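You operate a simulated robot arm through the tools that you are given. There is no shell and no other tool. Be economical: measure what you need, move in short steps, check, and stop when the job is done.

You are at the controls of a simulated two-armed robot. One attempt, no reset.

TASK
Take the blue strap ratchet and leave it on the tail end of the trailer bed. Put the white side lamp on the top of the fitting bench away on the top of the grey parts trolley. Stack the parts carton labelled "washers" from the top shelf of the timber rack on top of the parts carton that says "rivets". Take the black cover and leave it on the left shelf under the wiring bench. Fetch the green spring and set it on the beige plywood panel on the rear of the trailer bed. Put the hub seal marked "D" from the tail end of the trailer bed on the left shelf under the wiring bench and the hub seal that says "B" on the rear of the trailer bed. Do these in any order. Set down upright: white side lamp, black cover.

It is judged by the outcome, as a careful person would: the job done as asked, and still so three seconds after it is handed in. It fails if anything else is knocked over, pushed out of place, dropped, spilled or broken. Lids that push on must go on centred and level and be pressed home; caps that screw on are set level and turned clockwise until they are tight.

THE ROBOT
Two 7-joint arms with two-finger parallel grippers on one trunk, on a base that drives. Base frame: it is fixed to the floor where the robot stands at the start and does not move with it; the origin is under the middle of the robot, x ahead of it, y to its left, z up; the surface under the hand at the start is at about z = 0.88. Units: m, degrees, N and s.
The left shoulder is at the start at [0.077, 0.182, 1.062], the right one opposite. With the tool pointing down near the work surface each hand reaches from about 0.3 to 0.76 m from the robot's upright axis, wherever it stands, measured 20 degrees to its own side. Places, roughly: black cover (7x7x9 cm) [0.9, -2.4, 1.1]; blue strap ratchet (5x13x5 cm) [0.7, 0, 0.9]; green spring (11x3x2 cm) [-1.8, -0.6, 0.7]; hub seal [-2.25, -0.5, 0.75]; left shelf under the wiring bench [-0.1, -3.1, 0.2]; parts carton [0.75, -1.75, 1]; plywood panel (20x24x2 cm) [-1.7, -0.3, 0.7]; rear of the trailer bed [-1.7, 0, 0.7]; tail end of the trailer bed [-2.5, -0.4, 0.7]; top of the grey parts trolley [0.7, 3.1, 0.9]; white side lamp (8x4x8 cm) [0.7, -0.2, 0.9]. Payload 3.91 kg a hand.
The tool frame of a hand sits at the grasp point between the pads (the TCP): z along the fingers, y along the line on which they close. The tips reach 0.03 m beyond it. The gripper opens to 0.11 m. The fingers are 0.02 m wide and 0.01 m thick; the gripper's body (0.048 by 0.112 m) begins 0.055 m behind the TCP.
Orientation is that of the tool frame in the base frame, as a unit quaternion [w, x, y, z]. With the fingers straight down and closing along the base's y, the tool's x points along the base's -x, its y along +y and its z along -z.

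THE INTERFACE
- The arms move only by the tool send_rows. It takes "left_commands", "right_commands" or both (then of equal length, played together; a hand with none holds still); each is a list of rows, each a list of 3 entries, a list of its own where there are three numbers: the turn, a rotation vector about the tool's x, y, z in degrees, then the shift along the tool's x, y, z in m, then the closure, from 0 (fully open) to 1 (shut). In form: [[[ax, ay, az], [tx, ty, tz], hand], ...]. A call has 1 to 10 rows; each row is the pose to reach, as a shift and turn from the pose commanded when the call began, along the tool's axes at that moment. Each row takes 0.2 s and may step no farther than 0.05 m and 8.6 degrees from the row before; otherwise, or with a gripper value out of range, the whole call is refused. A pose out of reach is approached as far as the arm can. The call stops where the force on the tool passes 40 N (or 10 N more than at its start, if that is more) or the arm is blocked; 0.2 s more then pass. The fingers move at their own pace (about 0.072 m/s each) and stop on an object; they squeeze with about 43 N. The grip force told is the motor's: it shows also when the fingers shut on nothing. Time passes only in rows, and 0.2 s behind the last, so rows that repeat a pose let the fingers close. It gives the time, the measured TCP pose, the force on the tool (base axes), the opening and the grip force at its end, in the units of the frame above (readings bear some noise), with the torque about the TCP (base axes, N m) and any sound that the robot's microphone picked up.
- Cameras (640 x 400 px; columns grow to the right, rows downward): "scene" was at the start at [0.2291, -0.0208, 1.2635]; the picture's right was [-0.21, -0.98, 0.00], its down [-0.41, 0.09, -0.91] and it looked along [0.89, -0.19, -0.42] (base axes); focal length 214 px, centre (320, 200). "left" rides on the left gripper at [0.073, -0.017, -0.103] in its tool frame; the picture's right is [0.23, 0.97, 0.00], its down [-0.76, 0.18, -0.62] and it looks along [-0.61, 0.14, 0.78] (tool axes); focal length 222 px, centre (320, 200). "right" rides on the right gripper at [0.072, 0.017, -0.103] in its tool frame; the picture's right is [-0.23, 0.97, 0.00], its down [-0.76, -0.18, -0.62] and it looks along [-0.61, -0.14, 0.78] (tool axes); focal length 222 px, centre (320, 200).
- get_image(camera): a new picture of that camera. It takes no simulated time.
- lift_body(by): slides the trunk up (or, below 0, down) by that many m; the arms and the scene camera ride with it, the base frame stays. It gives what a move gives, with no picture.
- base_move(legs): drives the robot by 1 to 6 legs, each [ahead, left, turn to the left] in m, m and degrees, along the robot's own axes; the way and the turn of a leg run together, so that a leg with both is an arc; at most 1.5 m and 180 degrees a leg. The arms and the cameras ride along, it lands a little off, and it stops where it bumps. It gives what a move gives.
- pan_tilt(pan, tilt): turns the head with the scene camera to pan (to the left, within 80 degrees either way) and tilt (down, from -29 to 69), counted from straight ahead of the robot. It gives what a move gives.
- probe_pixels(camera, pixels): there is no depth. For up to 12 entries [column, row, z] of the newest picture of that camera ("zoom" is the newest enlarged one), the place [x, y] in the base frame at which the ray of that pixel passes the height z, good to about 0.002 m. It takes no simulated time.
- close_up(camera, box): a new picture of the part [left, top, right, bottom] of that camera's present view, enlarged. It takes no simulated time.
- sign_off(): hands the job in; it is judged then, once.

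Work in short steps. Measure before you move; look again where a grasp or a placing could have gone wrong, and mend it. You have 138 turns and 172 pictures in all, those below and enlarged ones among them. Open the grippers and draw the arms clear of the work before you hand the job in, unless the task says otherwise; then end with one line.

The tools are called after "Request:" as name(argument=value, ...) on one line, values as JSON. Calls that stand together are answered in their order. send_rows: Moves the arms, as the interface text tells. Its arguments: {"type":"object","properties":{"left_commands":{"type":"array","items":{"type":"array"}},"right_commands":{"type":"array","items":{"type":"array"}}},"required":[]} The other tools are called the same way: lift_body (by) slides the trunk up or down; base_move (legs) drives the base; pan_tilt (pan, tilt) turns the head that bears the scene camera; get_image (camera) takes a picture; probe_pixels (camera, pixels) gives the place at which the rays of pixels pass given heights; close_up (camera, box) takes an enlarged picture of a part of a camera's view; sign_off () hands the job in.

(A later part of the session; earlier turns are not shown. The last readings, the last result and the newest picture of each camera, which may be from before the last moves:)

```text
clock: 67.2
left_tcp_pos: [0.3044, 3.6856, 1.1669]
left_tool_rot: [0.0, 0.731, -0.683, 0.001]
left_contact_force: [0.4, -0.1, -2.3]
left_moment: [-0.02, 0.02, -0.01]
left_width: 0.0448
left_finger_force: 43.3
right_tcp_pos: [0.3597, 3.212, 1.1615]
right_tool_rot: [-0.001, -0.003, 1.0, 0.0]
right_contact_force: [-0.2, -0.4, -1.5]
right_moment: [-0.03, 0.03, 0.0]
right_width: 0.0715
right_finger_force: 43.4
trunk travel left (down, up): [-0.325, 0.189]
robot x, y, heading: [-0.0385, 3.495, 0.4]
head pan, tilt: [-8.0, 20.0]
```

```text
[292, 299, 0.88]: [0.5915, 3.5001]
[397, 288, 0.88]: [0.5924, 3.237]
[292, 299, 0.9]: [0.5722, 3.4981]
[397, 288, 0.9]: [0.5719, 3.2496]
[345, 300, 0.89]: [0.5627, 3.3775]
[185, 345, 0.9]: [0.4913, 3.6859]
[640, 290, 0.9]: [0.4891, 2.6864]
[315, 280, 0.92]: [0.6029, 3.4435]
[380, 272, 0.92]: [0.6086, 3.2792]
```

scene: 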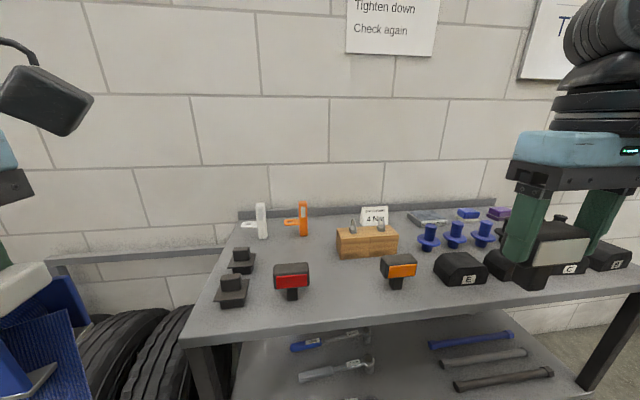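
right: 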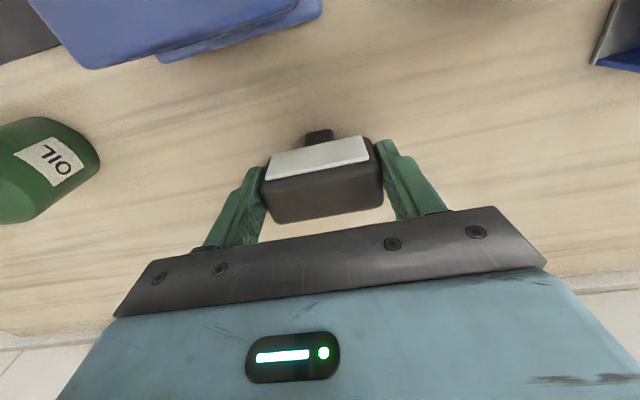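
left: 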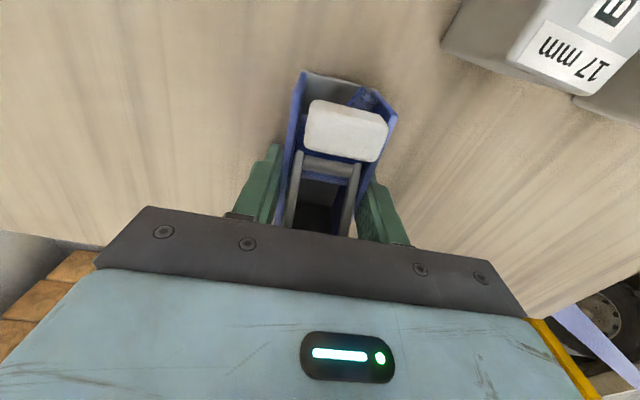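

Move the lamp over the gap (0.57, 3.375), then partly down.

Request:
send_rows(right_commands=[[[0, 0, 0], [-0.035, 0.027, 0], 1], [[0, 0, 0], [-0.07, 0.054, 0], 1], [[0, 0, 0], [-0.105, 0.081, 0], 1], [[0, 0, 0], [-0.14, 0.108, 0], 1], [[0, 0, 0], [-0.175, 0.135, 0], 1], [[0, 0, 0], [-0.21, 0.163, 0], 1], [[0, 0, 0], [-0.21, 0.163, 0.04], 1], [[0, 0, 0], [-0.21, 0.163, 0.08], 1], [[0, 0, 0], [-0.21, 0.163, 0.12], 1], [[0, 0, 0], [-0.21, 0.163, 0.12], 1]])

Request:
get_image(camera="scene")

Request:
get_image(camera="right")

```text
clock: 69.4
left_tcp_pos: [0.3029, 3.6865, 1.1672]
left_tool_rot: [0.001, 0.731, -0.683, 0.001]
left_contact_force: [-0.4, -0.4, -3.2]
left_moment: [-0.05, 0.0, -0.02]
left_width: 0.0445
left_finger_force: 43.2
right_tcp_pos: [0.5704, 3.376, 1.0406]
right_tool_rot: [-0.001, -0.003, 1.0, 0.0]
right_contact_force: [0.0, -0.3, -1.0]
right_moment: [-0.01, 0.02, -0.03]
right_width: 0.0711
right_finger_force: 43.4
trunk travel left (down, up): [-0.325, 0.189]
robot x, y, heading: [-0.0396, 3.4944, 0.5]
head pan, tilt: [-8.0, 20.0]
```

```text
142 pictures are left
```

scene: 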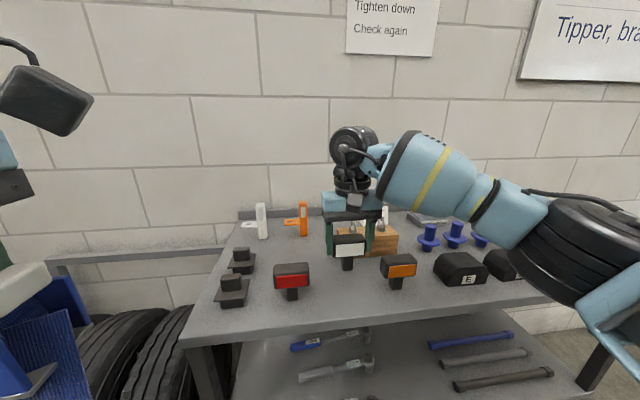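

```text
141 pictures are left
```

right: 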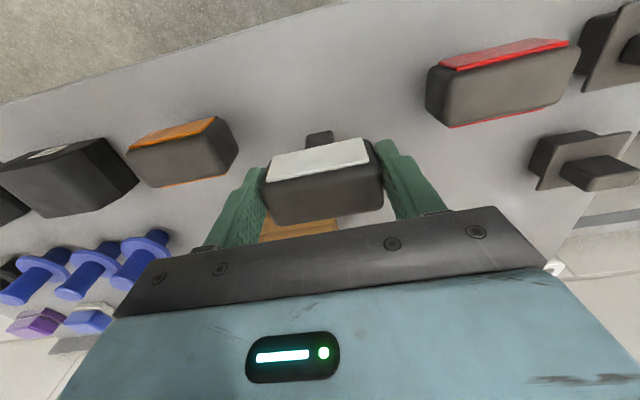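

Clear on both sides. Descend to z≈0.962 and read the force.

Request:
send_rows(right_commands=[[[0, 0, 0], [0, 0, 0.03], 1], [[0, 0, 0], [0, 0, 0.05], 1], [[0, 0, 0], [0, 0, 0.06], 1], [[0, 0, 0], [0, 0, 0.066], 1], [[0, 0, 0], [0, 0, 0.072], 1], [[0, 0, 0], [0, 0, 0.078], 1], [[0, 0, 0], [0, 0, 0.078], 1]])

Request:
get_image(camera="scene")

```text
clock: 70.6
left_tcp_pos: [0.3035, 3.6877, 1.1665]
left_tool_rot: [0.0, 0.731, -0.683, 0.001]
left_contact_force: [1.2, -0.2, -4.0]
left_moment: [-0.03, 0.01, 0.02]
left_width: 0.0444
left_finger_force: 42.6
right_tcp_pos: [0.5681, 3.3771, 0.9781]
right_tool_rot: [0.003, -0.004, 1.0, 0.002]
right_contact_force: [-4.6, -0.3, 11.4]
right_moment: [-0.16, 0.28, -0.02]
right_width: 0.0715
right_finger_force: 43.2
trunk travel left (down, up): [-0.325, 0.189]
robot x, y, heading: [-0.0408, 3.5014, 0.4]
head pan, tilt: [-8.0, 20.0]
stopped in row 5 (right hand): the force on the tool passed its limit at 42 N (the readings are from after the stop); the commanded pose is now the measured one
```

```text
140 pictures are left
```

scene: 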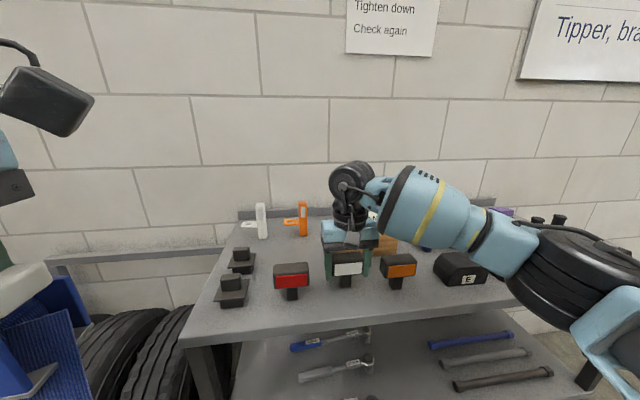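

Touched down at surface z≈0.90. Release and rise.

Request:
send_rows(right_commands=[[[0, 0, 0], [0, 0, -0.001], 1], [[0, 0, 0], [0, 0, -0.001], 0.6], [[0, 0, 0], [0, 0, -0.001], 0.15], [[0, 0, 0], [0, 0, -0.001], 0.15], [[0, 0, 0], [0, 0, -0.03], 0.1], [[0, 0, 0], [0, 0, -0.07], 0.1], [[0, 0, 0], [0.0, 0, -0.11], 0.1], [[0, 0, 0], [0.03, -0.02, -0.15], 0.1], [[0, 0, 0], [0.07, -0.04, -0.17], 0.1], [[0, 0, 0], [0.11, -0.06, -0.17], 0.1]])

Request:
close_up(camera="scene", box=[240, 220, 440, 345])

```text
refused: row 8 steps farther than a row can; nothing moved
```

```text
3.20 times, centred on (340, 282) of scene
```

zoom: 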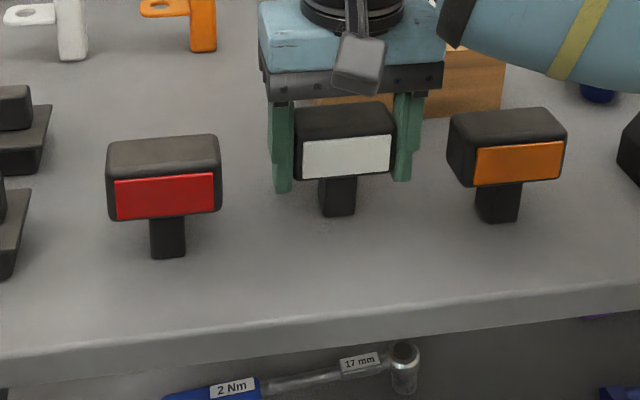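

The lamp stands upright on the surface. Resend the release with shorter steps.

Request:
send_rows(right_commands=[[[0, 0, 0], [0, 0, -0.001], 1], [[0, 0, 0], [0, 0, -0.001], 0.6], [[0, 0, 0], [0, 0, -0.001], 0.15], [[0, 0, 0], [0, 0, -0.001], 0.15], [[0, 0, 0], [0, 0, -0.03], 0.1], [[0, 0, 0], [0, 0, -0.07], 0.1], [[0, 0, 0], [0.0, 0, -0.11], 0.1], [[0, 0, 0], [0.03, -0.01, -0.13], 0.1], [[0, 0, 0], [0.07, -0.02, -0.14], 0.1], [[0, 0, 0], [0.11, -0.03, -0.14], 0.1]])

Request:
close_up(camera="scene", box=[240, 220, 440, 345])

```text
clock: 72.8
left_tcp_pos: [0.3032, 3.6847, 1.1666]
left_tool_rot: [0.0, 0.731, -0.683, 0.0]
left_contact_force: [-0.2, -0.1, -3.3]
left_moment: [0.0, -0.04, 0.01]
left_width: 0.0446
left_finger_force: 43.0
right_tcp_pos: [0.4532, 3.3455, 1.1159]
right_tool_rot: [0.003, -0.002, 1.0, 0.001]
right_contact_force: [-0.1, 0.5, 0.0]
right_moment: [0.05, 0.02, 0.02]
right_width: 0.099
right_finger_force: 0.0
trunk travel left (down, up): [-0.325, 0.189]
robot x, y, heading: [-0.0401, 3.498, 0.4]
head pan, tilt: [-8.0, 20.0]
```

```text
3.20 times, centred on (340, 282) of scene
```

zoom: 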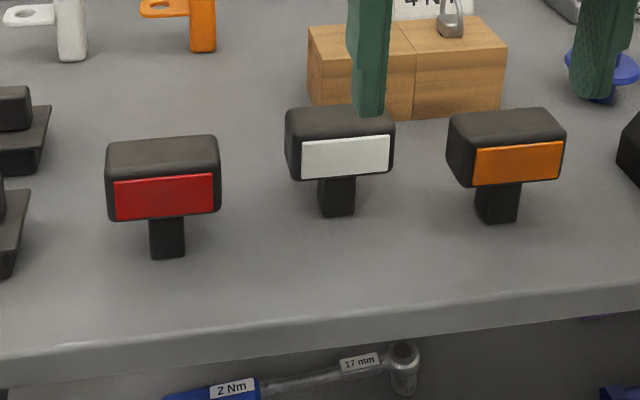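

Lamp done. I back off, drive part way back and turn toward the trailer to look.

Request:
send_rows(right_commands=[[[0, 0, 0], [0.04, -0.04, -0.02], 0], [[0, 0, 0], [0.08, -0.08, -0.04], 0], [[0, 0, 0], [0.1, -0.12, -0.04], 0]])

Request:
base_move(legs=[[-0.5, 0, 0], [0, -1.3, 0], [0, 0, 90]])

Request:
pan_tilt(pan=60, tilt=12)

Request:
get_image(camera="scene")

```text
refused: row 1 steps farther than a row can; nothing moved
```

```text
clock: 90.6
left_tcp_pos: [-0.7294, 2.5637, 1.167]
left_tool_rot: [0.0, 1.0, 0.017, 0.002]
left_contact_force: [0.1, -0.2, -2.5]
left_moment: [0.0, -0.02, -0.01]
left_width: 0.0448
left_finger_force: 43.2
right_tcp_pos: [-0.3828, 2.7007, 1.1144]
right_tool_rot: [0.0, -0.697, 0.717, 0.003]
right_contact_force: [-0.4, -0.4, 0.1]
right_moment: [0.0, -0.01, 0.0]
right_width: 0.0989
right_finger_force: 0.0
trunk travel left (down, up): [-0.325, 0.189]
robot x, y, heading: [-0.5594, 2.2146, 88.1]
head pan, tilt: [-8.0, 20.0]
```

```text
clock: 92.0
left_tcp_pos: [-0.7288, 2.5632, 1.1677]
left_tool_rot: [0.0, 1.0, 0.016, 0.001]
left_contact_force: [-0.9, 0.2, -2.3]
left_moment: [-0.01, 0.0, -0.04]
left_width: 0.0447
left_finger_force: 42.7
right_tcp_pos: [-0.383, 2.7011, 1.1157]
right_tool_rot: [0.001, -0.697, 0.717, 0.003]
right_contact_force: [-0.7, 0.2, 0.0]
right_moment: [0.01, 0.03, 0.01]
right_width: 0.099
right_finger_force: 0.2
trunk travel left (down, up): [-0.325, 0.189]
robot x, y, heading: [-0.5556, 2.2125, 88.1]
head pan, tilt: [60.0, 12.0]
```

```text
137 pictures are left
```

scene: 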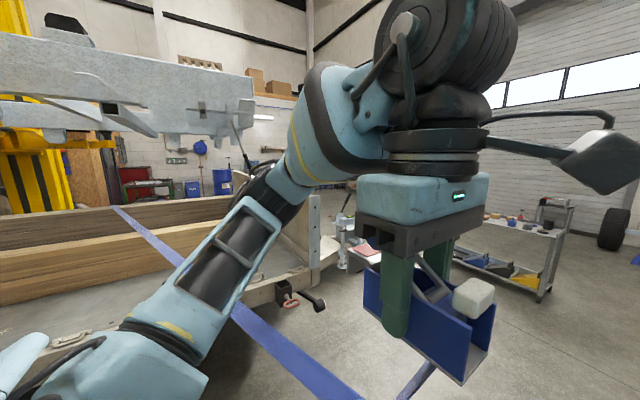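

The trailer is on the left. I turn to face −x and look from there.

Request:
base_move(legs=[[0, 0, 90]])

Request:
pan_tilt(pan=35, tilt=15)

Request:
get_image(camera="scene")

Request:
pan_tilt(pan=10, tilt=25)

Request:
get_image(camera="scene")

```text
clock: 96.2
left_tcp_pos: [-0.9041, 2.0374, 1.1667]
left_tool_rot: [-0.001, 0.693, 0.72, 0.002]
left_contact_force: [-0.2, 0.4, -3.3]
left_moment: [-0.02, -0.01, 0.02]
left_width: 0.0448
left_finger_force: 42.7
right_tcp_pos: [-1.0436, 2.3809, 1.1161]
right_tool_rot: [0.001, 1.0, -0.012, -0.004]
right_contact_force: [-0.1, -0.7, -0.8]
right_moment: [0.02, 0.01, 0.04]
right_width: 0.099
right_finger_force: 0.0
trunk travel left (down, up): [-0.325, 0.189]
robot x, y, heading: [-0.5534, 2.2085, 178.7]
head pan, tilt: [60.0, 12.0]
```

```text
clock: 97.1
left_tcp_pos: [-0.9041, 2.0369, 1.1676]
left_tool_rot: [-0.002, 0.693, 0.72, 0.001]
left_contact_force: [1.2, 0.2, -3.2]
left_moment: [-0.03, 0.02, -0.02]
left_width: 0.0448
left_finger_force: 43.1
right_tcp_pos: [-1.0443, 2.3812, 1.1155]
right_tool_rot: [0.001, 1.0, -0.012, -0.002]
right_contact_force: [0.3, 0.5, -0.2]
right_moment: [-0.03, -0.02, 0.0]
right_width: 0.0991
right_finger_force: 0.0
trunk travel left (down, up): [-0.325, 0.189]
robot x, y, heading: [-0.5514, 2.2123, 178.5]
head pan, tilt: [35.0, 15.0]
```

```text
136 pictures are left
```

scene: 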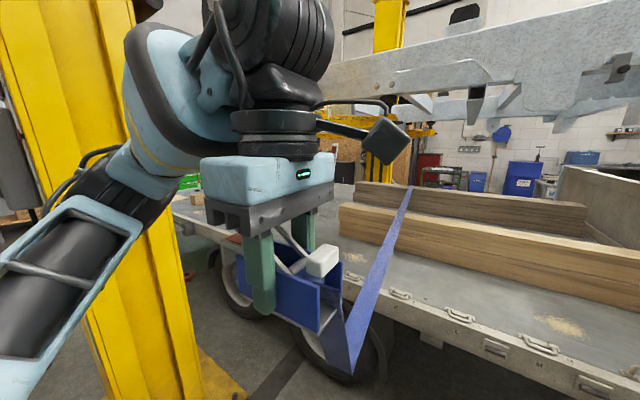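

```text
clock: 98.0
left_tcp_pos: [-0.9042, 2.0365, 1.1668]
left_tool_rot: [-0.001, 0.694, 0.72, 0.002]
left_contact_force: [0.1, -0.3, -3.8]
left_moment: [0.02, -0.03, 0.01]
left_width: 0.0449
left_finger_force: 43.1
right_tcp_pos: [-1.0434, 2.3815, 1.1153]
right_tool_rot: [0.0, 1.0, -0.012, -0.002]
right_contact_force: [-1.3, -0.6, 0.6]
right_moment: [0.03, -0.02, 0.01]
right_width: 0.0989
right_finger_force: 0.1
trunk travel left (down, up): [-0.325, 0.189]
robot x, y, heading: [-0.5546, 2.2121, 178.3]
head pan, tilt: [10.0, 25.0]
```

```text
135 pictures are left
```

scene: 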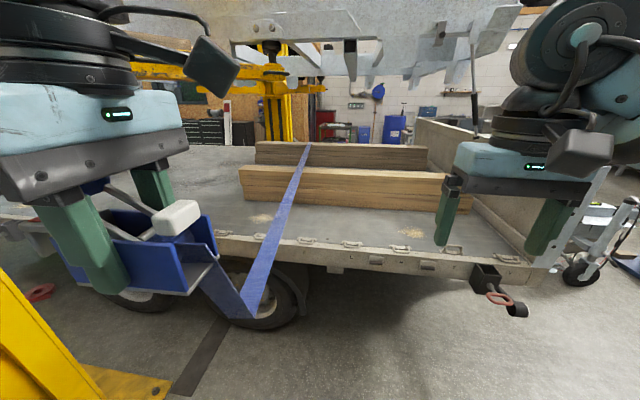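

A blue strap seems to run from the ratchet's tail to the timbers on the trailer. I enlarge to check.

Request:
close_up(camera="scene", box=[130, 130, 450, 330])

Request:
get_image(camera="left")

```text
2.00 times, centred on (290, 230) of scene
```

zoom: 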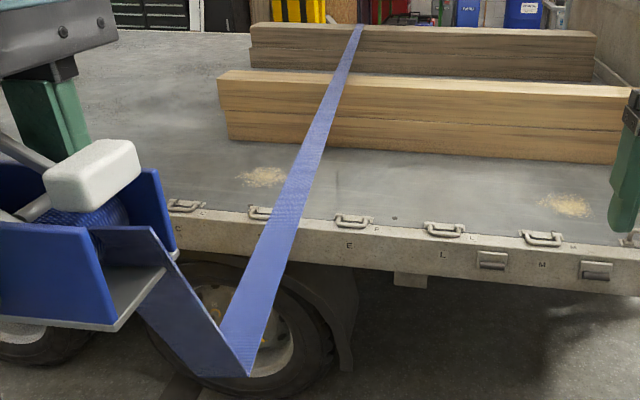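

```text
133 pictures are left
```

left: 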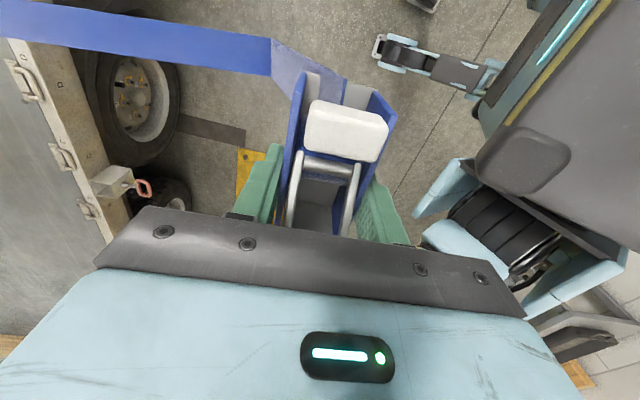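

The strap is the ratchet's own tail tied over the timbers. I probe the lift post base on the floor, and the trailer rim, for route planning; and look further left.

Request:
probe_pixels(camera="scene", pixels=[[170, 380, 0.0], [80, 365, 0.0], [245, 240, 0.7], [540, 270, 0.7], [305, 150, 0.95], [40, 205, 0.7]])

Request:
pan_tilt(pan=70, tilt=25)

Request:
get_image(camera="scene")

```text
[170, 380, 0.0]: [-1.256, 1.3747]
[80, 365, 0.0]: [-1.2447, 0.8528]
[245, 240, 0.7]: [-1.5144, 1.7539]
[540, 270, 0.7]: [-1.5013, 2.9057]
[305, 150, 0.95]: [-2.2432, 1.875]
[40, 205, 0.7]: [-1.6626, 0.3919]
```

```text
clock: 99.3
left_tcp_pos: [-0.9038, 2.0368, 1.1674]
left_tool_rot: [-0.002, 0.693, 0.721, 0.001]
left_contact_force: [-0.3, 0.3, -2.2]
left_moment: [0.03, 0.01, 0.0]
left_width: 0.0447
left_finger_force: 43.3
right_tcp_pos: [-1.0443, 2.3809, 1.1151]
right_tool_rot: [0.001, 1.0, -0.013, -0.003]
right_contact_force: [0.0, 0.6, -0.4]
right_moment: [0.01, 0.02, 0.0]
right_width: 0.0991
right_finger_force: 0.1
trunk travel left (down, up): [-0.325, 0.189]
robot x, y, heading: [-0.5578, 2.2126, 179.0]
head pan, tilt: [70.0, 25.0]
```

```text
132 pictures are left
```

scene: 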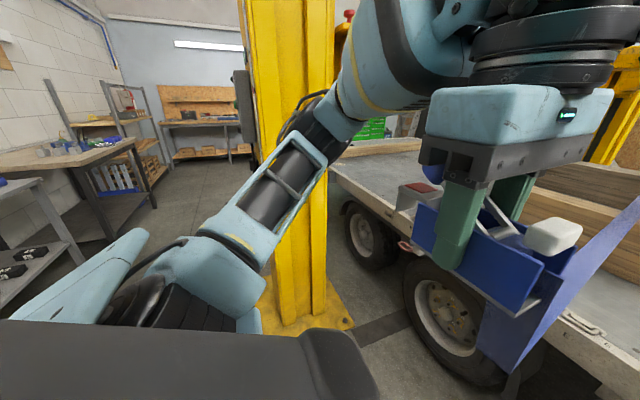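

Probing the post's near base corner before passing it.

Request:
probe_pixels(camera="scene", pixels=[[300, 335, 0.0], [352, 325, 0.0], [280, 320, 0.0], [345, 165, 0.7], [70, 165, 0.88]])

```text
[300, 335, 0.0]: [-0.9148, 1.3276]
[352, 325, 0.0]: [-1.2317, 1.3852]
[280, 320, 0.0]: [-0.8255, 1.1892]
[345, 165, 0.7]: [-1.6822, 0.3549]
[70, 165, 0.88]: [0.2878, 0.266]
```

Post base reaches x≈-0.8, so I pass it in the aisle centre (x≈-0.25), facing −y, then face the trailer again.

Request:
base_move(legs=[[0, 0, 90], [0, 0.3, 0], [1.4, 0, 0], [1.0, 0, 0], [0, 0, -89]])

Request:
pan_tilt(pan=8, tilt=22)

Request:
get_image(camera="scene")

```text
clock: 121.6
left_tcp_pos: [-0.5968, -0.4081, 1.1668]
left_tool_rot: [-0.001, 0.676, 0.737, 0.001]
left_contact_force: [-0.6, -0.6, -2.2]
left_moment: [-0.02, 0.01, -0.01]
left_width: 0.0447
left_finger_force: 43.3
right_tcp_pos: [-0.754, -0.0694, 1.1159]
right_tool_rot: [0.001, 1.0, 0.013, -0.001]
right_contact_force: [0.0, 0.5, -0.1]
right_moment: [0.0, 0.03, 0.01]
right_width: 0.0991
right_finger_force: 0.1
trunk travel left (down, up): [-0.325, 0.189]
robot x, y, heading: [-0.2555, -0.2163, -178.6]
head pan, tilt: [70.0, 25.0]
```

```text
clock: 123.0
left_tcp_pos: [-0.5966, -0.4067, 1.167]
left_tool_rot: [-0.001, 0.676, 0.737, 0.002]
left_contact_force: [-0.3, -0.2, -3.2]
left_moment: [0.04, -0.02, 0.01]
left_width: 0.0447
left_finger_force: 43.1
right_tcp_pos: [-0.7535, -0.0698, 1.1159]
right_tool_rot: [0.001, 1.0, 0.013, -0.003]
right_contact_force: [0.3, -0.6, -0.2]
right_moment: [0.03, 0.02, 0.03]
right_width: 0.0992
right_finger_force: 0.1
trunk travel left (down, up): [-0.325, 0.189]
robot x, y, heading: [-0.2569, -0.2157, -178.4]
head pan, tilt: [8.0, 22.0]
```

```text
131 pictures are left
```

scene: 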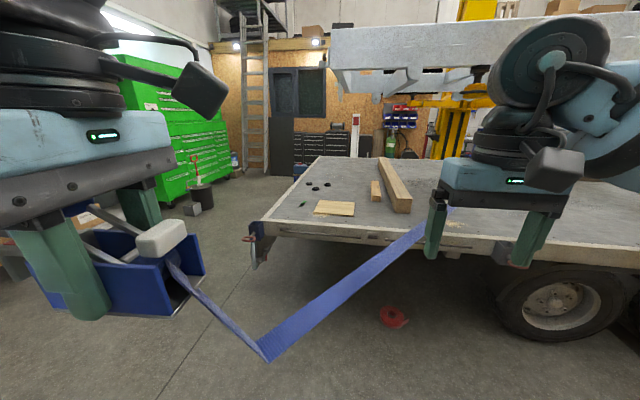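

The bed's rear is in view: plywood (335,208), hub seals near (315,187), green spring near (303,205). Enlarging.

Request:
close_up(camera="scene", box=[240, 150, 440, 275])

Request:
probe_pixels(camera="scene", pixels=[[262, 222, 0.7], [312, 160, 0.7], [314, 212, 0.7], [320, 200, 0.7], [355, 203, 0.7], [354, 216, 0.7], [410, 212, 0.7], [380, 160, 0.7], [640, 265, 0.7]])

```text
3.20 times, centred on (340, 212) of scene
```

zoom: 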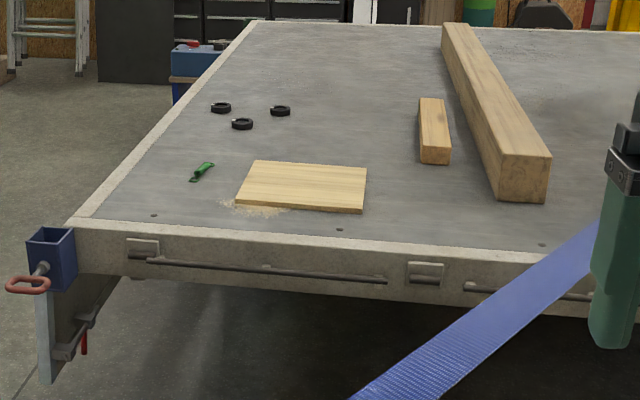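

```text
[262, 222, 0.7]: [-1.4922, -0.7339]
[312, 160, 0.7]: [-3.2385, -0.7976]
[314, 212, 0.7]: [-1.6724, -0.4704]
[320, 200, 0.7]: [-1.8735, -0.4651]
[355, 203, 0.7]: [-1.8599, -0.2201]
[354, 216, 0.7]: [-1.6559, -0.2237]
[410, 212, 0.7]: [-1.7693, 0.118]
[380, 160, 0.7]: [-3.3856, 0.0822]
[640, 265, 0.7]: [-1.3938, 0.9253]
```

I probe floor obstacles behind the trailer and the seals/spring positions.

Request:
probe_pixels(camera="scene", pixels=[[203, 212, 0.0], [180, 200, 0.0], [255, 268, 0.1], [315, 184, 0.72], [309, 183, 0.71], [316, 188, 0.71], [328, 184, 0.71], [303, 204, 0.71], [240, 175, 0.0]])

Request:
pan_tilt(pan=60, tilt=20)

Request:
get_image(camera="scene")

```text
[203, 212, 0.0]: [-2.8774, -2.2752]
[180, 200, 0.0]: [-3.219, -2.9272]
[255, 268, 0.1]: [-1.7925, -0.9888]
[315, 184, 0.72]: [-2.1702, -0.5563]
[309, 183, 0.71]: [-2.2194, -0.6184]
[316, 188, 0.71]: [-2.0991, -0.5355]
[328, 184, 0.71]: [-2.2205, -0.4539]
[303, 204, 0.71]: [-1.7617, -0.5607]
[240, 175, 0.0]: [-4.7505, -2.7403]
```

```text
clock: 124.2
left_tcp_pos: [-0.5976, -0.4075, 1.1675]
left_tool_rot: [-0.001, 0.675, 0.738, 0.001]
left_contact_force: [0.1, 0.5, -3.6]
left_moment: [0.07, -0.02, 0.01]
left_width: 0.0445
left_finger_force: 43.3
right_tcp_pos: [-0.7528, -0.0707, 1.1146]
right_tool_rot: [0.001, 1.0, 0.013, -0.002]
right_contact_force: [-0.6, -0.4, -0.5]
right_moment: [-0.02, 0.02, -0.01]
right_width: 0.0992
right_finger_force: 0.0
trunk travel left (down, up): [-0.325, 0.189]
robot x, y, heading: [-0.2579, -0.2151, -178.4]
head pan, tilt: [60.0, 20.0]
```

```text
129 pictures are left
```

scene: 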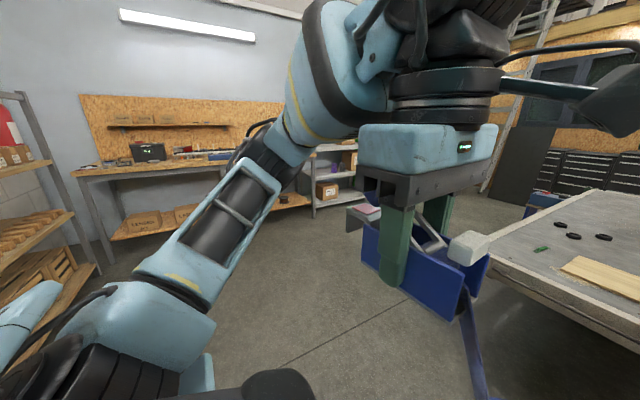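

The floor behind the trailer is clear. I drive round to (-2.25,-1.3) and face the bed from behind.

Request:
base_move(legs=[[0, 1.12, 0], [1.0, 0, -1], [1.0, 0, 0], [0, 0, -90]])

Request:
pan_tilt(pan=-5, tilt=35)

Request:
get_image(camera="scene")

```text
clock: 147.8
left_tcp_pos: [-2.4026, -0.9939, 1.1661]
left_tool_rot: [0.0, 1.0, 0.018, 0.001]
left_contact_force: [0.1, -0.5, -3.3]
left_moment: [0.02, -0.01, 0.01]
left_width: 0.0446
left_finger_force: 42.9
right_tcp_pos: [-2.0577, -0.8546, 1.1158]
right_tool_rot: [0.0, -0.696, 0.718, 0.003]
right_contact_force: [-0.3, -0.2, 0.6]
right_moment: [0.01, 0.0, -0.03]
right_width: 0.0991
right_finger_force: 0.1
trunk travel left (down, up): [-0.325, 0.189]
robot x, y, heading: [-2.2249, -1.3427, 88.2]
head pan, tilt: [60.0, 20.0]
```

```text
clock: 149.1
left_tcp_pos: [-2.4038, -0.994, 1.1659]
left_tool_rot: [0.001, 1.0, 0.018, 0.001]
left_contact_force: [0.0, 0.0, -4.0]
left_moment: [0.01, -0.03, 0.01]
left_width: 0.0445
left_finger_force: 43.2
right_tcp_pos: [-2.0574, -0.8558, 1.1149]
right_tool_rot: [0.001, -0.697, 0.717, 0.002]
right_contact_force: [-1.3, 0.5, 0.2]
right_moment: [0.02, 0.0, 0.01]
right_width: 0.0994
right_finger_force: 0.1
trunk travel left (down, up): [-0.325, 0.189]
robot x, y, heading: [-2.2297, -1.3429, 88.3]
head pan, tilt: [-5.0, 35.0]
```

```text
128 pictures are left
```

scene: 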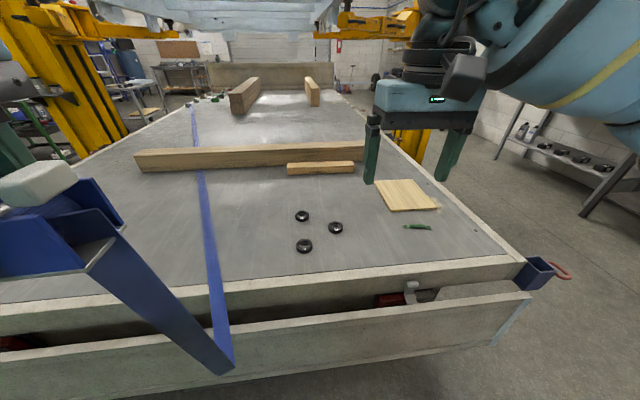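

Seals at (302,216), (335,228), (304,246), spring (417,227), panel (407,195). Enlarge for letters and probe.

Request:
close_up(camera="scene", box=[270, 180, 450, 292])

Request:
probe_pixels(camera="scene", pixels=[[302, 216, 0.71], [335, 228, 0.71], [304, 247, 0.71], [417, 227, 0.71], [375, 182, 0.72], [440, 208, 0.72], [260, 285, 0.7], [260, 325, 0.6], [260, 390, 0.4], [150, 220, 0.7], [200, 230, 0.7], [150, 160, 0.7]])

```text
3.56 times, centred on (360, 236) of scene
```

zoom: 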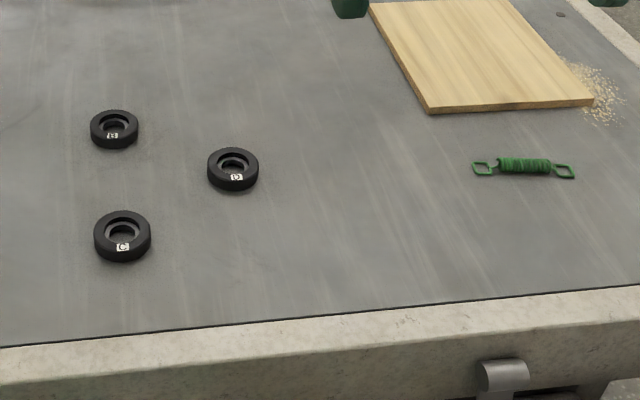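

```text
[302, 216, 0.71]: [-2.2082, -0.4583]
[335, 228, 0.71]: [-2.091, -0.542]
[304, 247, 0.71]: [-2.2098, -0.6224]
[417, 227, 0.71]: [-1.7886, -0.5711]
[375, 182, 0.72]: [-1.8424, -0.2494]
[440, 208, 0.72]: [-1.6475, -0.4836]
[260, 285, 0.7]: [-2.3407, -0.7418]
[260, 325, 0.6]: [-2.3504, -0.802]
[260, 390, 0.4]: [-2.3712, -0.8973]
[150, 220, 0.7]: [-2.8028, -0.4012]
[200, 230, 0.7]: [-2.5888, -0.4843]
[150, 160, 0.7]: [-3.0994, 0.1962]
```

I lower the trunk by 0.17 (bed at 0.70 instead of 0.88) and go 0.2 m forward.

Request:
base_move(legs=[[0.2, 0, 1.5]])

Request:
lift_body(by=-0.17)

Request:
get_image(camera="scene")

Request:
close_up(camera="scene", box=[270, 190, 370, 252])

```text
clock: 150.7
left_tcp_pos: [-2.4113, -0.7944, 1.1679]
left_tool_rot: [-0.001, 1.0, 0.031, 0.002]
left_contact_force: [0.6, 0.6, -3.0]
left_moment: [0.04, 0.0, 0.01]
left_width: 0.0445
left_finger_force: 43.6
right_tcp_pos: [-2.0695, -0.6459, 1.115]
right_tool_rot: [-0.001, 0.708, -0.706, -0.003]
right_contact_force: [-0.7, 1.4, 0.1]
right_moment: [0.0, 0.03, -0.01]
right_width: 0.099
right_finger_force: 0.2
trunk travel left (down, up): [-0.325, 0.189]
robot x, y, heading: [-2.2245, -1.1386, 89.9]
head pan, tilt: [-5.0, 35.0]
```

```text
clock: 152.7
left_tcp_pos: [-2.4109, -0.797, 0.9965]
left_tool_rot: [-0.001, 1.0, 0.031, 0.001]
left_contact_force: [0.9, -1.1, -2.0]
left_moment: [0.01, 0.0, 0.01]
left_width: 0.0447
left_finger_force: 42.5
right_tcp_pos: [-2.0698, -0.6475, 0.9456]
right_tool_rot: [-0.002, 0.707, -0.707, -0.003]
right_contact_force: [-0.3, -0.1, -0.3]
right_moment: [-0.02, 0.02, 0.01]
right_width: 0.099
right_finger_force: 0.0
trunk travel left (down, up): [-0.155, 0.359]
robot x, y, heading: [-2.2234, -1.1443, 89.8]
head pan, tilt: [-5.0, 35.0]
```

```text
126 pictures are left
```

scene: 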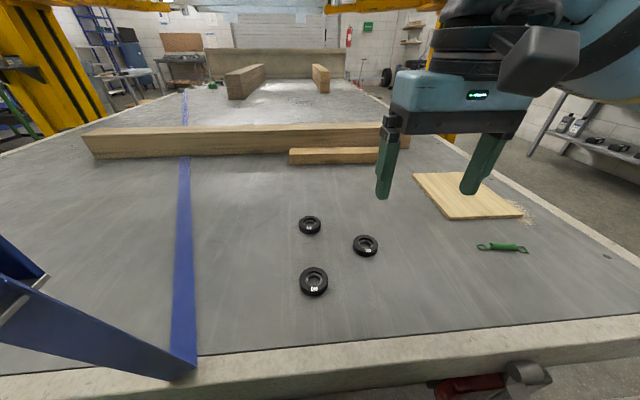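

```text
6.40 times, centred on (320, 221) of scene
```

zoom: 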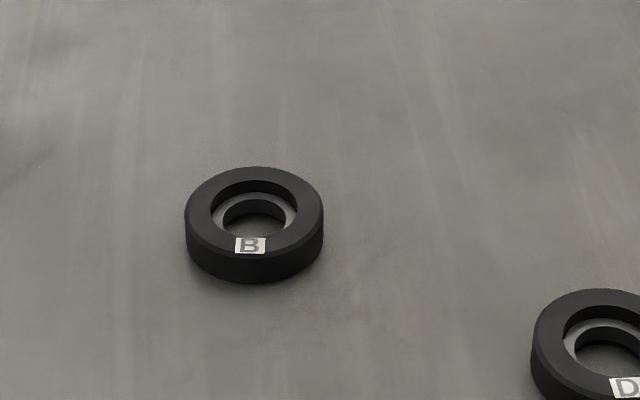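

B is the far-left seal, D the right one. Re-probe seals, then carry the ratchet over the tail end.

Request:
probe_pixels(camera="scene", pixels=[[310, 225, 0.71], [365, 245, 0.71], [313, 281, 0.71], [502, 247, 0.71], [300, 225, 0.71], [321, 225, 0.71], [352, 245, 0.71], [378, 245, 0.71], [440, 215, 0.715], [522, 213, 0.715], [490, 175, 0.715], [415, 175, 0.715]])

Request:
send_rows(left_commands=[[[0, 0, 0], [-0.003, -0.043, 0], 1], [[0, 0, 0], [-0.006, -0.086, 0], 1], [[0, 0, 0], [-0.009, -0.129, 0], 1], [[0, 0, 0], [-0.012, -0.172, 0], 1], [[0, 0, 0], [-0.015, -0.215, 0], 1], [[0, 0, 0], [-0.018, -0.258, 0], 1], [[0, 0, 0], [-0.021, -0.3, 0], 1], [[0, 0, 0], [-0.021, -0.3, 0.045], 1], [[0, 0, 0], [-0.021, -0.3, 0.09], 1], [[0, 0, 0], [-0.021, -0.3, 0.135], 1]])

Request:
get_image(camera="scene")

```text
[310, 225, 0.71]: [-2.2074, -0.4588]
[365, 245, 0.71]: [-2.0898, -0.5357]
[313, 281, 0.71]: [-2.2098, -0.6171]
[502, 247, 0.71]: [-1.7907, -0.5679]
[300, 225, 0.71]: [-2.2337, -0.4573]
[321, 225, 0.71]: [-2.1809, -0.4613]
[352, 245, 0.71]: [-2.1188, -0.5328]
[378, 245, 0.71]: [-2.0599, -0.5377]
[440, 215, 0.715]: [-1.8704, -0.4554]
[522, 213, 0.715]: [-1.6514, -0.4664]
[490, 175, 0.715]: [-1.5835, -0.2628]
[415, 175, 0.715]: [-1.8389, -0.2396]
```

```text
clock: 154.9
left_tcp_pos: [-2.4493, -0.4972, 0.8571]
left_tool_rot: [-0.001, 0.999, 0.032, 0.002]
left_contact_force: [-0.1, 0.0, -3.8]
left_moment: [-0.02, -0.02, -0.01]
left_width: 0.0448
left_finger_force: 43.2
right_tcp_pos: [-2.0696, -0.6471, 0.9442]
right_tool_rot: [-0.002, 0.708, -0.706, -0.003]
right_contact_force: [0.5, 0.1, -0.3]
right_moment: [0.01, 0.02, 0.01]
right_width: 0.0988
right_finger_force: 0.1
trunk travel left (down, up): [-0.155, 0.359]
robot x, y, heading: [-2.2228, -1.1394, 89.8]
head pan, tilt: [-5.0, 35.0]
```

```text
124 pictures are left
```

scene: 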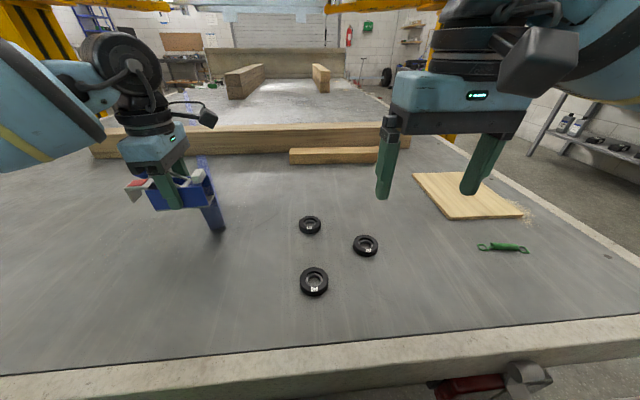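

Descend to contact.

Request:
send_rows(left_commands=[[[0, 0, 0], [0, 0, 0.04], 1], [[0, 0, 0], [0, 0, 0.08], 1], [[0, 0, 0], [0, 0, 0.1], 1], [[0, 0, 0], [0, 0, 0.108], 1], [[0, 0, 0], [0, 0, 0.114], 1], [[0, 0, 0], [0, 0, 0.118], 1], [[0, 0, 0], [0, 0, 0.122], 1], [[0, 0, 0], [0, 0, 0.122], 1]])

Request:
get_image(camera="left")

```text
clock: 156.7
left_tcp_pos: [-2.4495, -0.4971, 0.74]
left_tool_rot: [0.0, 0.999, 0.032, 0.001]
left_contact_force: [-0.7, 0.0, -3.1]
left_moment: [0.0, -0.01, -0.04]
left_width: 0.0448
left_finger_force: 42.8
right_tcp_pos: [-2.0696, -0.6471, 0.9454]
right_tool_rot: [-0.001, 0.708, -0.707, -0.002]
right_contact_force: [0.6, -0.7, 1.2]
right_moment: [0.0, 0.0, -0.01]
right_width: 0.0991
right_finger_force: 0.1
trunk travel left (down, up): [-0.155, 0.359]
robot x, y, heading: [-2.2272, -1.139, 89.6]
head pan, tilt: [-5.0, 35.0]
```

```text
123 pictures are left
```

left: 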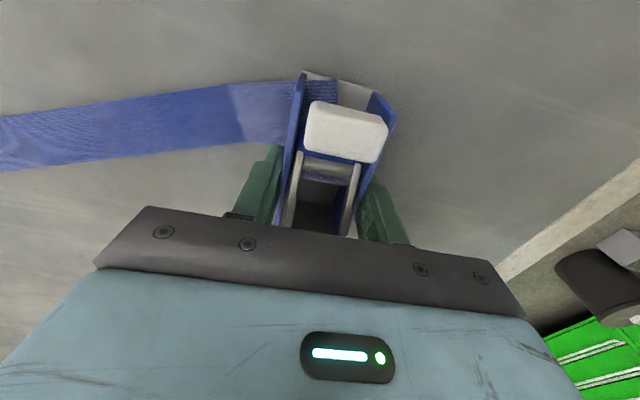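

Still no contact at 0.740; step down by small amounts.

Request:
send_rows(left_commands=[[[0, 0, 0], [0, 0, 0.004], 1], [[0, 0, 0], [0, 0, 0.007], 1], [[0, 0, 0], [0, 0, 0.01], 1], [[0, 0, 0], [0, 0, 0.01], 1]])

```text
clock: 157.7
left_tcp_pos: [-2.4488, -0.498, 0.7334]
left_tool_rot: [-0.005, 0.999, 0.032, 0.003]
left_contact_force: [-0.3, 1.0, 30.8]
left_moment: [-0.74, -0.14, 0.04]
left_width: 0.0444
left_finger_force: 42.8
right_tcp_pos: [-2.069, -0.6495, 0.9477]
right_tool_rot: [-0.002, 0.708, -0.707, -0.004]
right_contact_force: [-0.3, 0.5, 0.5]
right_moment: [0.02, 0.01, 0.02]
right_width: 0.099
right_finger_force: 0.0
trunk travel left (down, up): [-0.155, 0.359]
robot x, y, heading: [-2.2252, -1.1412, 90.0]
head pan, tilt: [-5.0, 35.0]
```

On the bed (31 N). Relax 4 mm, open, rise.

Request:
send_rows(left_commands=[[[0, 0, 0], [0, 0, -0.003], 1], [[0, 0, 0], [0, 0, -0.003], 0.6], [[0, 0, 0], [0, 0, -0.003], 0.2], [[0, 0, 0], [0, 0, -0.003], 0.0], [[0, 0, 0], [0, 0, -0.003], 0.0], [[0, 0, 0], [0, 0, -0.04], 0], [[0, 0, 0], [0, 0, -0.08], 0], [[0, 0, 0], [0, 0, -0.12], 0], [[0, 0, 0], [0, 0, -0.16], 0]])

Request:
get_image(camera="scene")

Request:
get_image(camera="left")

```text
clock: 159.7
left_tcp_pos: [-2.4491, -0.4958, 0.8883]
left_tool_rot: [0.0, 1.0, 0.031, 0.0]
left_contact_force: [0.1, 0.2, 0.5]
left_moment: [0.0, 0.0, 0.03]
left_width: 0.11
left_finger_force: 0.0
right_tcp_pos: [-2.0689, -0.6482, 0.9465]
right_tool_rot: [-0.003, 0.708, -0.707, -0.003]
right_contact_force: [0.0, -0.6, -0.1]
right_moment: [0.04, 0.02, -0.02]
right_width: 0.099
right_finger_force: 0.0
trunk travel left (down, up): [-0.155, 0.359]
robot x, y, heading: [-2.2241, -1.1391, 90.2]
head pan, tilt: [-5.0, 35.0]
```

```text
122 pictures are left
```

scene: 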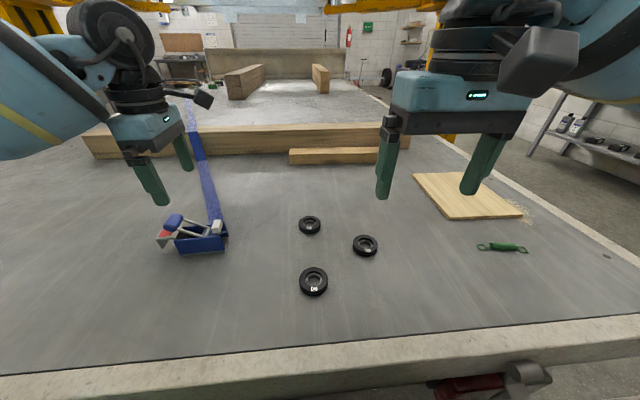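

```text
121 pictures are left
```

left: 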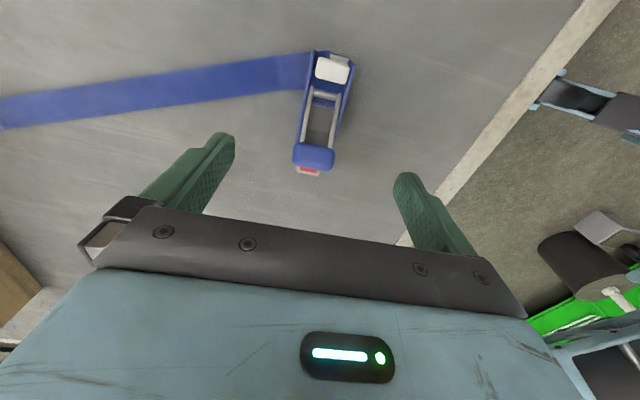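

Ratchet placed on the tail end. I strafe right 0.15 m so both seals suit the hands, then measure D and B again with the right camera.

Request:
base_move(legs=[[0, -0.15, 0]])

Request:
get_image(camera="right")

Request:
get_image(camera="scene")

```text
clock: 161.6
left_tcp_pos: [-2.2981, -0.494, 0.8884]
left_tool_rot: [0.0, 1.0, 0.031, 0.001]
left_contact_force: [0.5, 0.6, -0.4]
left_moment: [-0.02, 0.02, -0.01]
left_width: 0.1098
left_finger_force: 0.1
right_tcp_pos: [-1.9174, -0.6463, 0.9447]
right_tool_rot: [-0.002, 0.708, -0.707, -0.003]
right_contact_force: [0.5, -0.5, 0.2]
right_moment: [-0.01, -0.01, -0.02]
right_width: 0.0992
right_finger_force: 0.1
trunk travel left (down, up): [-0.155, 0.359]
robot x, y, heading: [-2.0763, -1.1429, 90.1]
head pan, tilt: [-5.0, 35.0]
```

```text
120 pictures are left
```

right: 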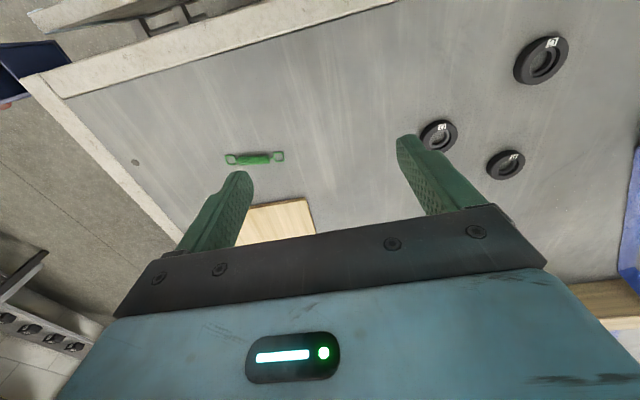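

```text
119 pictures are left
```

scene: 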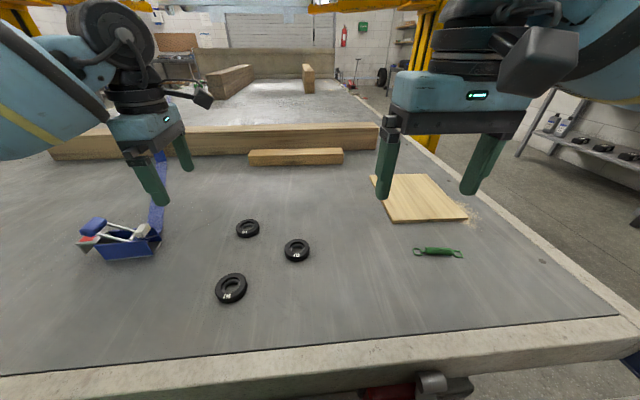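

Probe D/B centres in both pictures.

Request:
probe_pixels(camera="scene", pixels=[[297, 250, 0.715], [284, 251, 0.71], [310, 250, 0.71], [247, 228, 0.715], [235, 229, 0.71], [260, 228, 0.71]])

Request:
probe_pixels(camera="right", pixels=[[438, 136, 0.715], [505, 165, 0.715], [541, 60, 0.715], [255, 158, 0.71], [228, 159, 0.705], [285, 156, 0.705]])

```text
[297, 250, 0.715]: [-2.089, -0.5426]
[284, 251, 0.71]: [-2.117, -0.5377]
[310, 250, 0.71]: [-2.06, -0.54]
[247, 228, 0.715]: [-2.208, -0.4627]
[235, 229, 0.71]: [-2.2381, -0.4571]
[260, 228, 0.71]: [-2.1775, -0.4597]
```

```text
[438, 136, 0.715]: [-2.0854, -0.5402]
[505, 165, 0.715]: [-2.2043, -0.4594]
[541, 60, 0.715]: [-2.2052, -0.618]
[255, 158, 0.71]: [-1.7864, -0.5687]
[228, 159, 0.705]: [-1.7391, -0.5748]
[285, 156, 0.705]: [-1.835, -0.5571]
```

Right hand: over D (-2.088,-0.540) and down to z≈0.733.

Request:
send_rows(right_commands=[[[0, 0, 0], [-0.021, 0.034, 0], 0], [[0, 0, 0], [-0.042, 0.068, 0], 0], [[0, 0, 0], [-0.063, 0.102, 0], 0], [[0, 0, 0], [-0.084, 0.136, 0], 0], [[0, 0, 0], [-0.106, 0.171, 0], 0], [[0, 0, 0], [-0.106, 0.171, 0.045], 0], [[0, 0, 0], [-0.106, 0.171, 0.09], 0], [[0, 0, 0], [-0.106, 0.171, 0.135], 0], [[0, 0, 0], [-0.106, 0.171, 0.18], 0], [[0, 0, 0], [-0.106, 0.171, 0.205], 0]])

Request:
get_image(camera="right")

```text
clock: 163.8
left_tcp_pos: [-2.2969, -0.4944, 0.8893]
left_tool_rot: [0.0, 0.999, 0.032, 0.003]
left_contact_force: [0.6, -1.0, 0.3]
left_moment: [0.02, 0.01, -0.02]
left_width: 0.1099
left_finger_force: 0.0
right_tcp_pos: [-2.092, -0.5374, 0.7405]
right_tool_rot: [0.002, -0.707, 0.707, 0.003]
right_contact_force: [-0.3, -0.1, -0.4]
right_moment: [0.03, -0.01, 0.02]
right_width: 0.1098
right_finger_force: 0.0
trunk travel left (down, up): [-0.155, 0.359]
robot x, y, heading: [-2.0762, -1.1396, 90.2]
head pan, tilt: [-5.0, 35.0]
```

```text
118 pictures are left
```

right: 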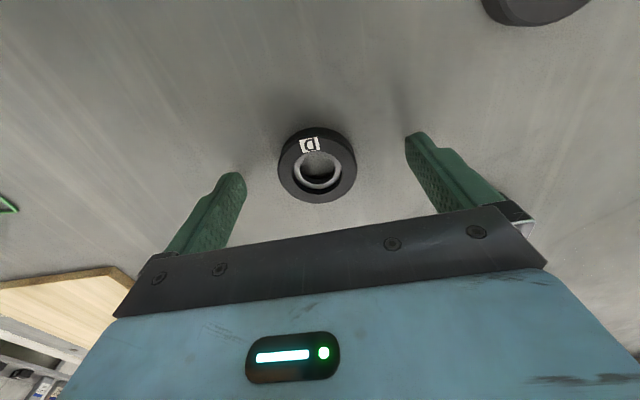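

D is centred between the fingers. Down 7 mm, close, lift.

Request:
send_rows(right_commands=[[[0, 0, 0], [0.002, 0, 0.007], 0], [[0, 0, 0], [0.002, 0, 0.007], 0.5], [[0, 0, 0], [0.002, 0, 0.007], 1], [[0, 0, 0], [0.002, 0, 0.007], 1], [[0, 0, 0], [0.002, 0, 0.007], 1], [[0, 0, 0], [0.002, 0, 0.007], 1], [[0, 0, 0], [0.002, 0, -0.03], 1], [[0, 0, 0], [0.002, 0, -0.07], 1], [[0, 0, 0], [0.002, -0.04, -0.09], 1], [[0, 0, 0], [0.002, -0.085, -0.1], 1]])

Request:
get_image(camera="right")

```text
clock: 166.0
left_tcp_pos: [-2.2977, -0.4944, 0.8888]
left_tool_rot: [0.001, 1.0, 0.031, 0.001]
left_contact_force: [0.2, 0.5, -0.1]
left_moment: [0.0, 0.02, 0.0]
left_width: 0.1098
left_finger_force: 0.1
right_tcp_pos: [-2.0049, -0.5405, 0.8403]
right_tool_rot: [-0.002, 0.708, -0.707, -0.003]
right_contact_force: [-0.6, 0.3, -0.8]
right_moment: [0.03, -0.01, -0.01]
right_width: 0.0516
right_finger_force: 43.1
trunk travel left (down, up): [-0.155, 0.359]
robot x, y, heading: [-2.0748, -1.1427, 89.8]
head pan, tilt: [-5.0, 35.0]
```

```text
117 pictures are left
```

right: 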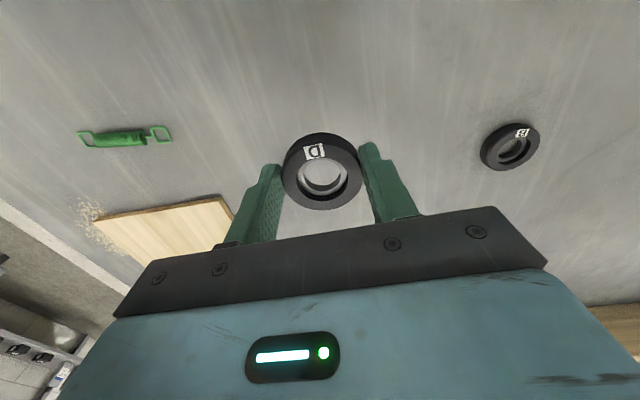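

D held. Left hand to B (-2.207,-0.460).

Request:
send_rows(left_commands=[[[0, 0, 0], [0.031, -0.01, 0], 0], [[0, 0, 0], [0.062, -0.02, 0], 0], [[0, 0, 0], [0.093, -0.029, 0], 0], [[0, 0, 0], [0.093, -0.029, 0.045], 0], [[0, 0, 0], [0.093, -0.029, 0.09], 0], [[0, 0, 0], [0.093, -0.029, 0.125], 0], [[0, 0, 0], [0.093, -0.029, 0.145], 0], [[0, 0, 0], [0.093, -0.029, 0.145], 0]])

Request:
get_image(camera="left")

```text
clock: 167.8
left_tcp_pos: [-2.2075, -0.46, 0.7432]
left_tool_rot: [0.0, 1.0, 0.03, 0.001]
left_contact_force: [0.4, -0.9, 0.2]
left_moment: [0.0, -0.02, 0.0]
left_width: 0.1099
left_finger_force: 0.0
right_tcp_pos: [-2.0055, -0.5405, 0.8398]
right_tool_rot: [-0.002, 0.707, -0.707, -0.003]
right_contact_force: [-0.3, -0.1, -0.4]
right_moment: [0.03, 0.03, 0.01]
right_width: 0.0517
right_finger_force: 43.3
trunk travel left (down, up): [-0.155, 0.359]
robot x, y, heading: [-2.076, -1.1384, 89.9]
head pan, tilt: [-5.0, 35.0]
```

```text
116 pictures are left
```

left: 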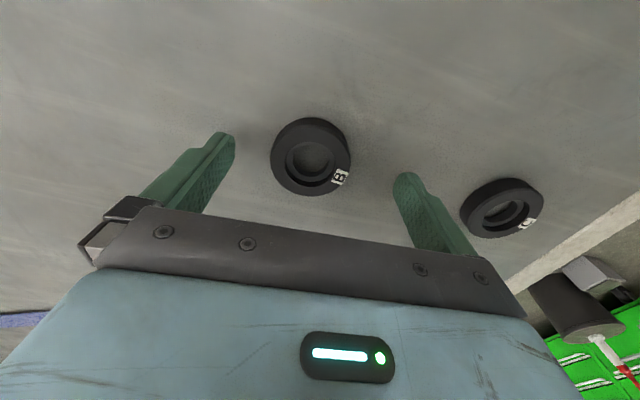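

B is centred. Down 10 mm, close, lift.

Request:
send_rows(left_commands=[[[0, 0, 0], [0.002, 0, 0.01], 0], [[0, 0, 0], [0.002, 0, 0.01], 0.5], [[0, 0, 0], [0.002, 0, 0.01], 1], [[0, 0, 0], [0.002, 0, 0.01], 1], [[0, 0, 0], [0.002, 0, 0.01], 1], [[0, 0, 0], [0.002, 0, 0.01], 1], [[0, 0, 0], [0.002, 0, -0.03], 1], [[0, 0, 0], [0.002, 0, -0.07], 1], [[0, 0, 0], [-0.02, 0.03, -0.1], 1], [[0, 0, 0], [-0.04, 0.06, -0.13], 1]])

Request:
get_image(camera="left")

```text
clock: 170.0
left_tcp_pos: [-2.2451, -0.5218, 0.8755]
left_tool_rot: [0.0, 0.999, 0.032, 0.001]
left_contact_force: [1.0, -0.7, -0.9]
left_moment: [-0.01, 0.0, 0.02]
left_width: 0.0537
left_finger_force: 42.8
right_tcp_pos: [-2.006, -0.5419, 0.8414]
right_tool_rot: [-0.001, 0.708, -0.706, -0.004]
right_contact_force: [-0.6, 0.2, -0.6]
right_moment: [-0.02, 0.0, -0.05]
right_width: 0.0517
right_finger_force: 43.2
trunk travel left (down, up): [-0.155, 0.359]
robot x, y, heading: [-2.0729, -1.1388, 90.0]
head pan, tilt: [-5.0, 35.0]
```

```text
115 pictures are left
```

left: 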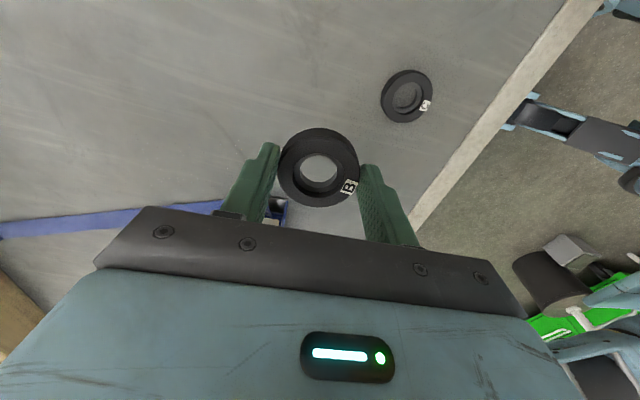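

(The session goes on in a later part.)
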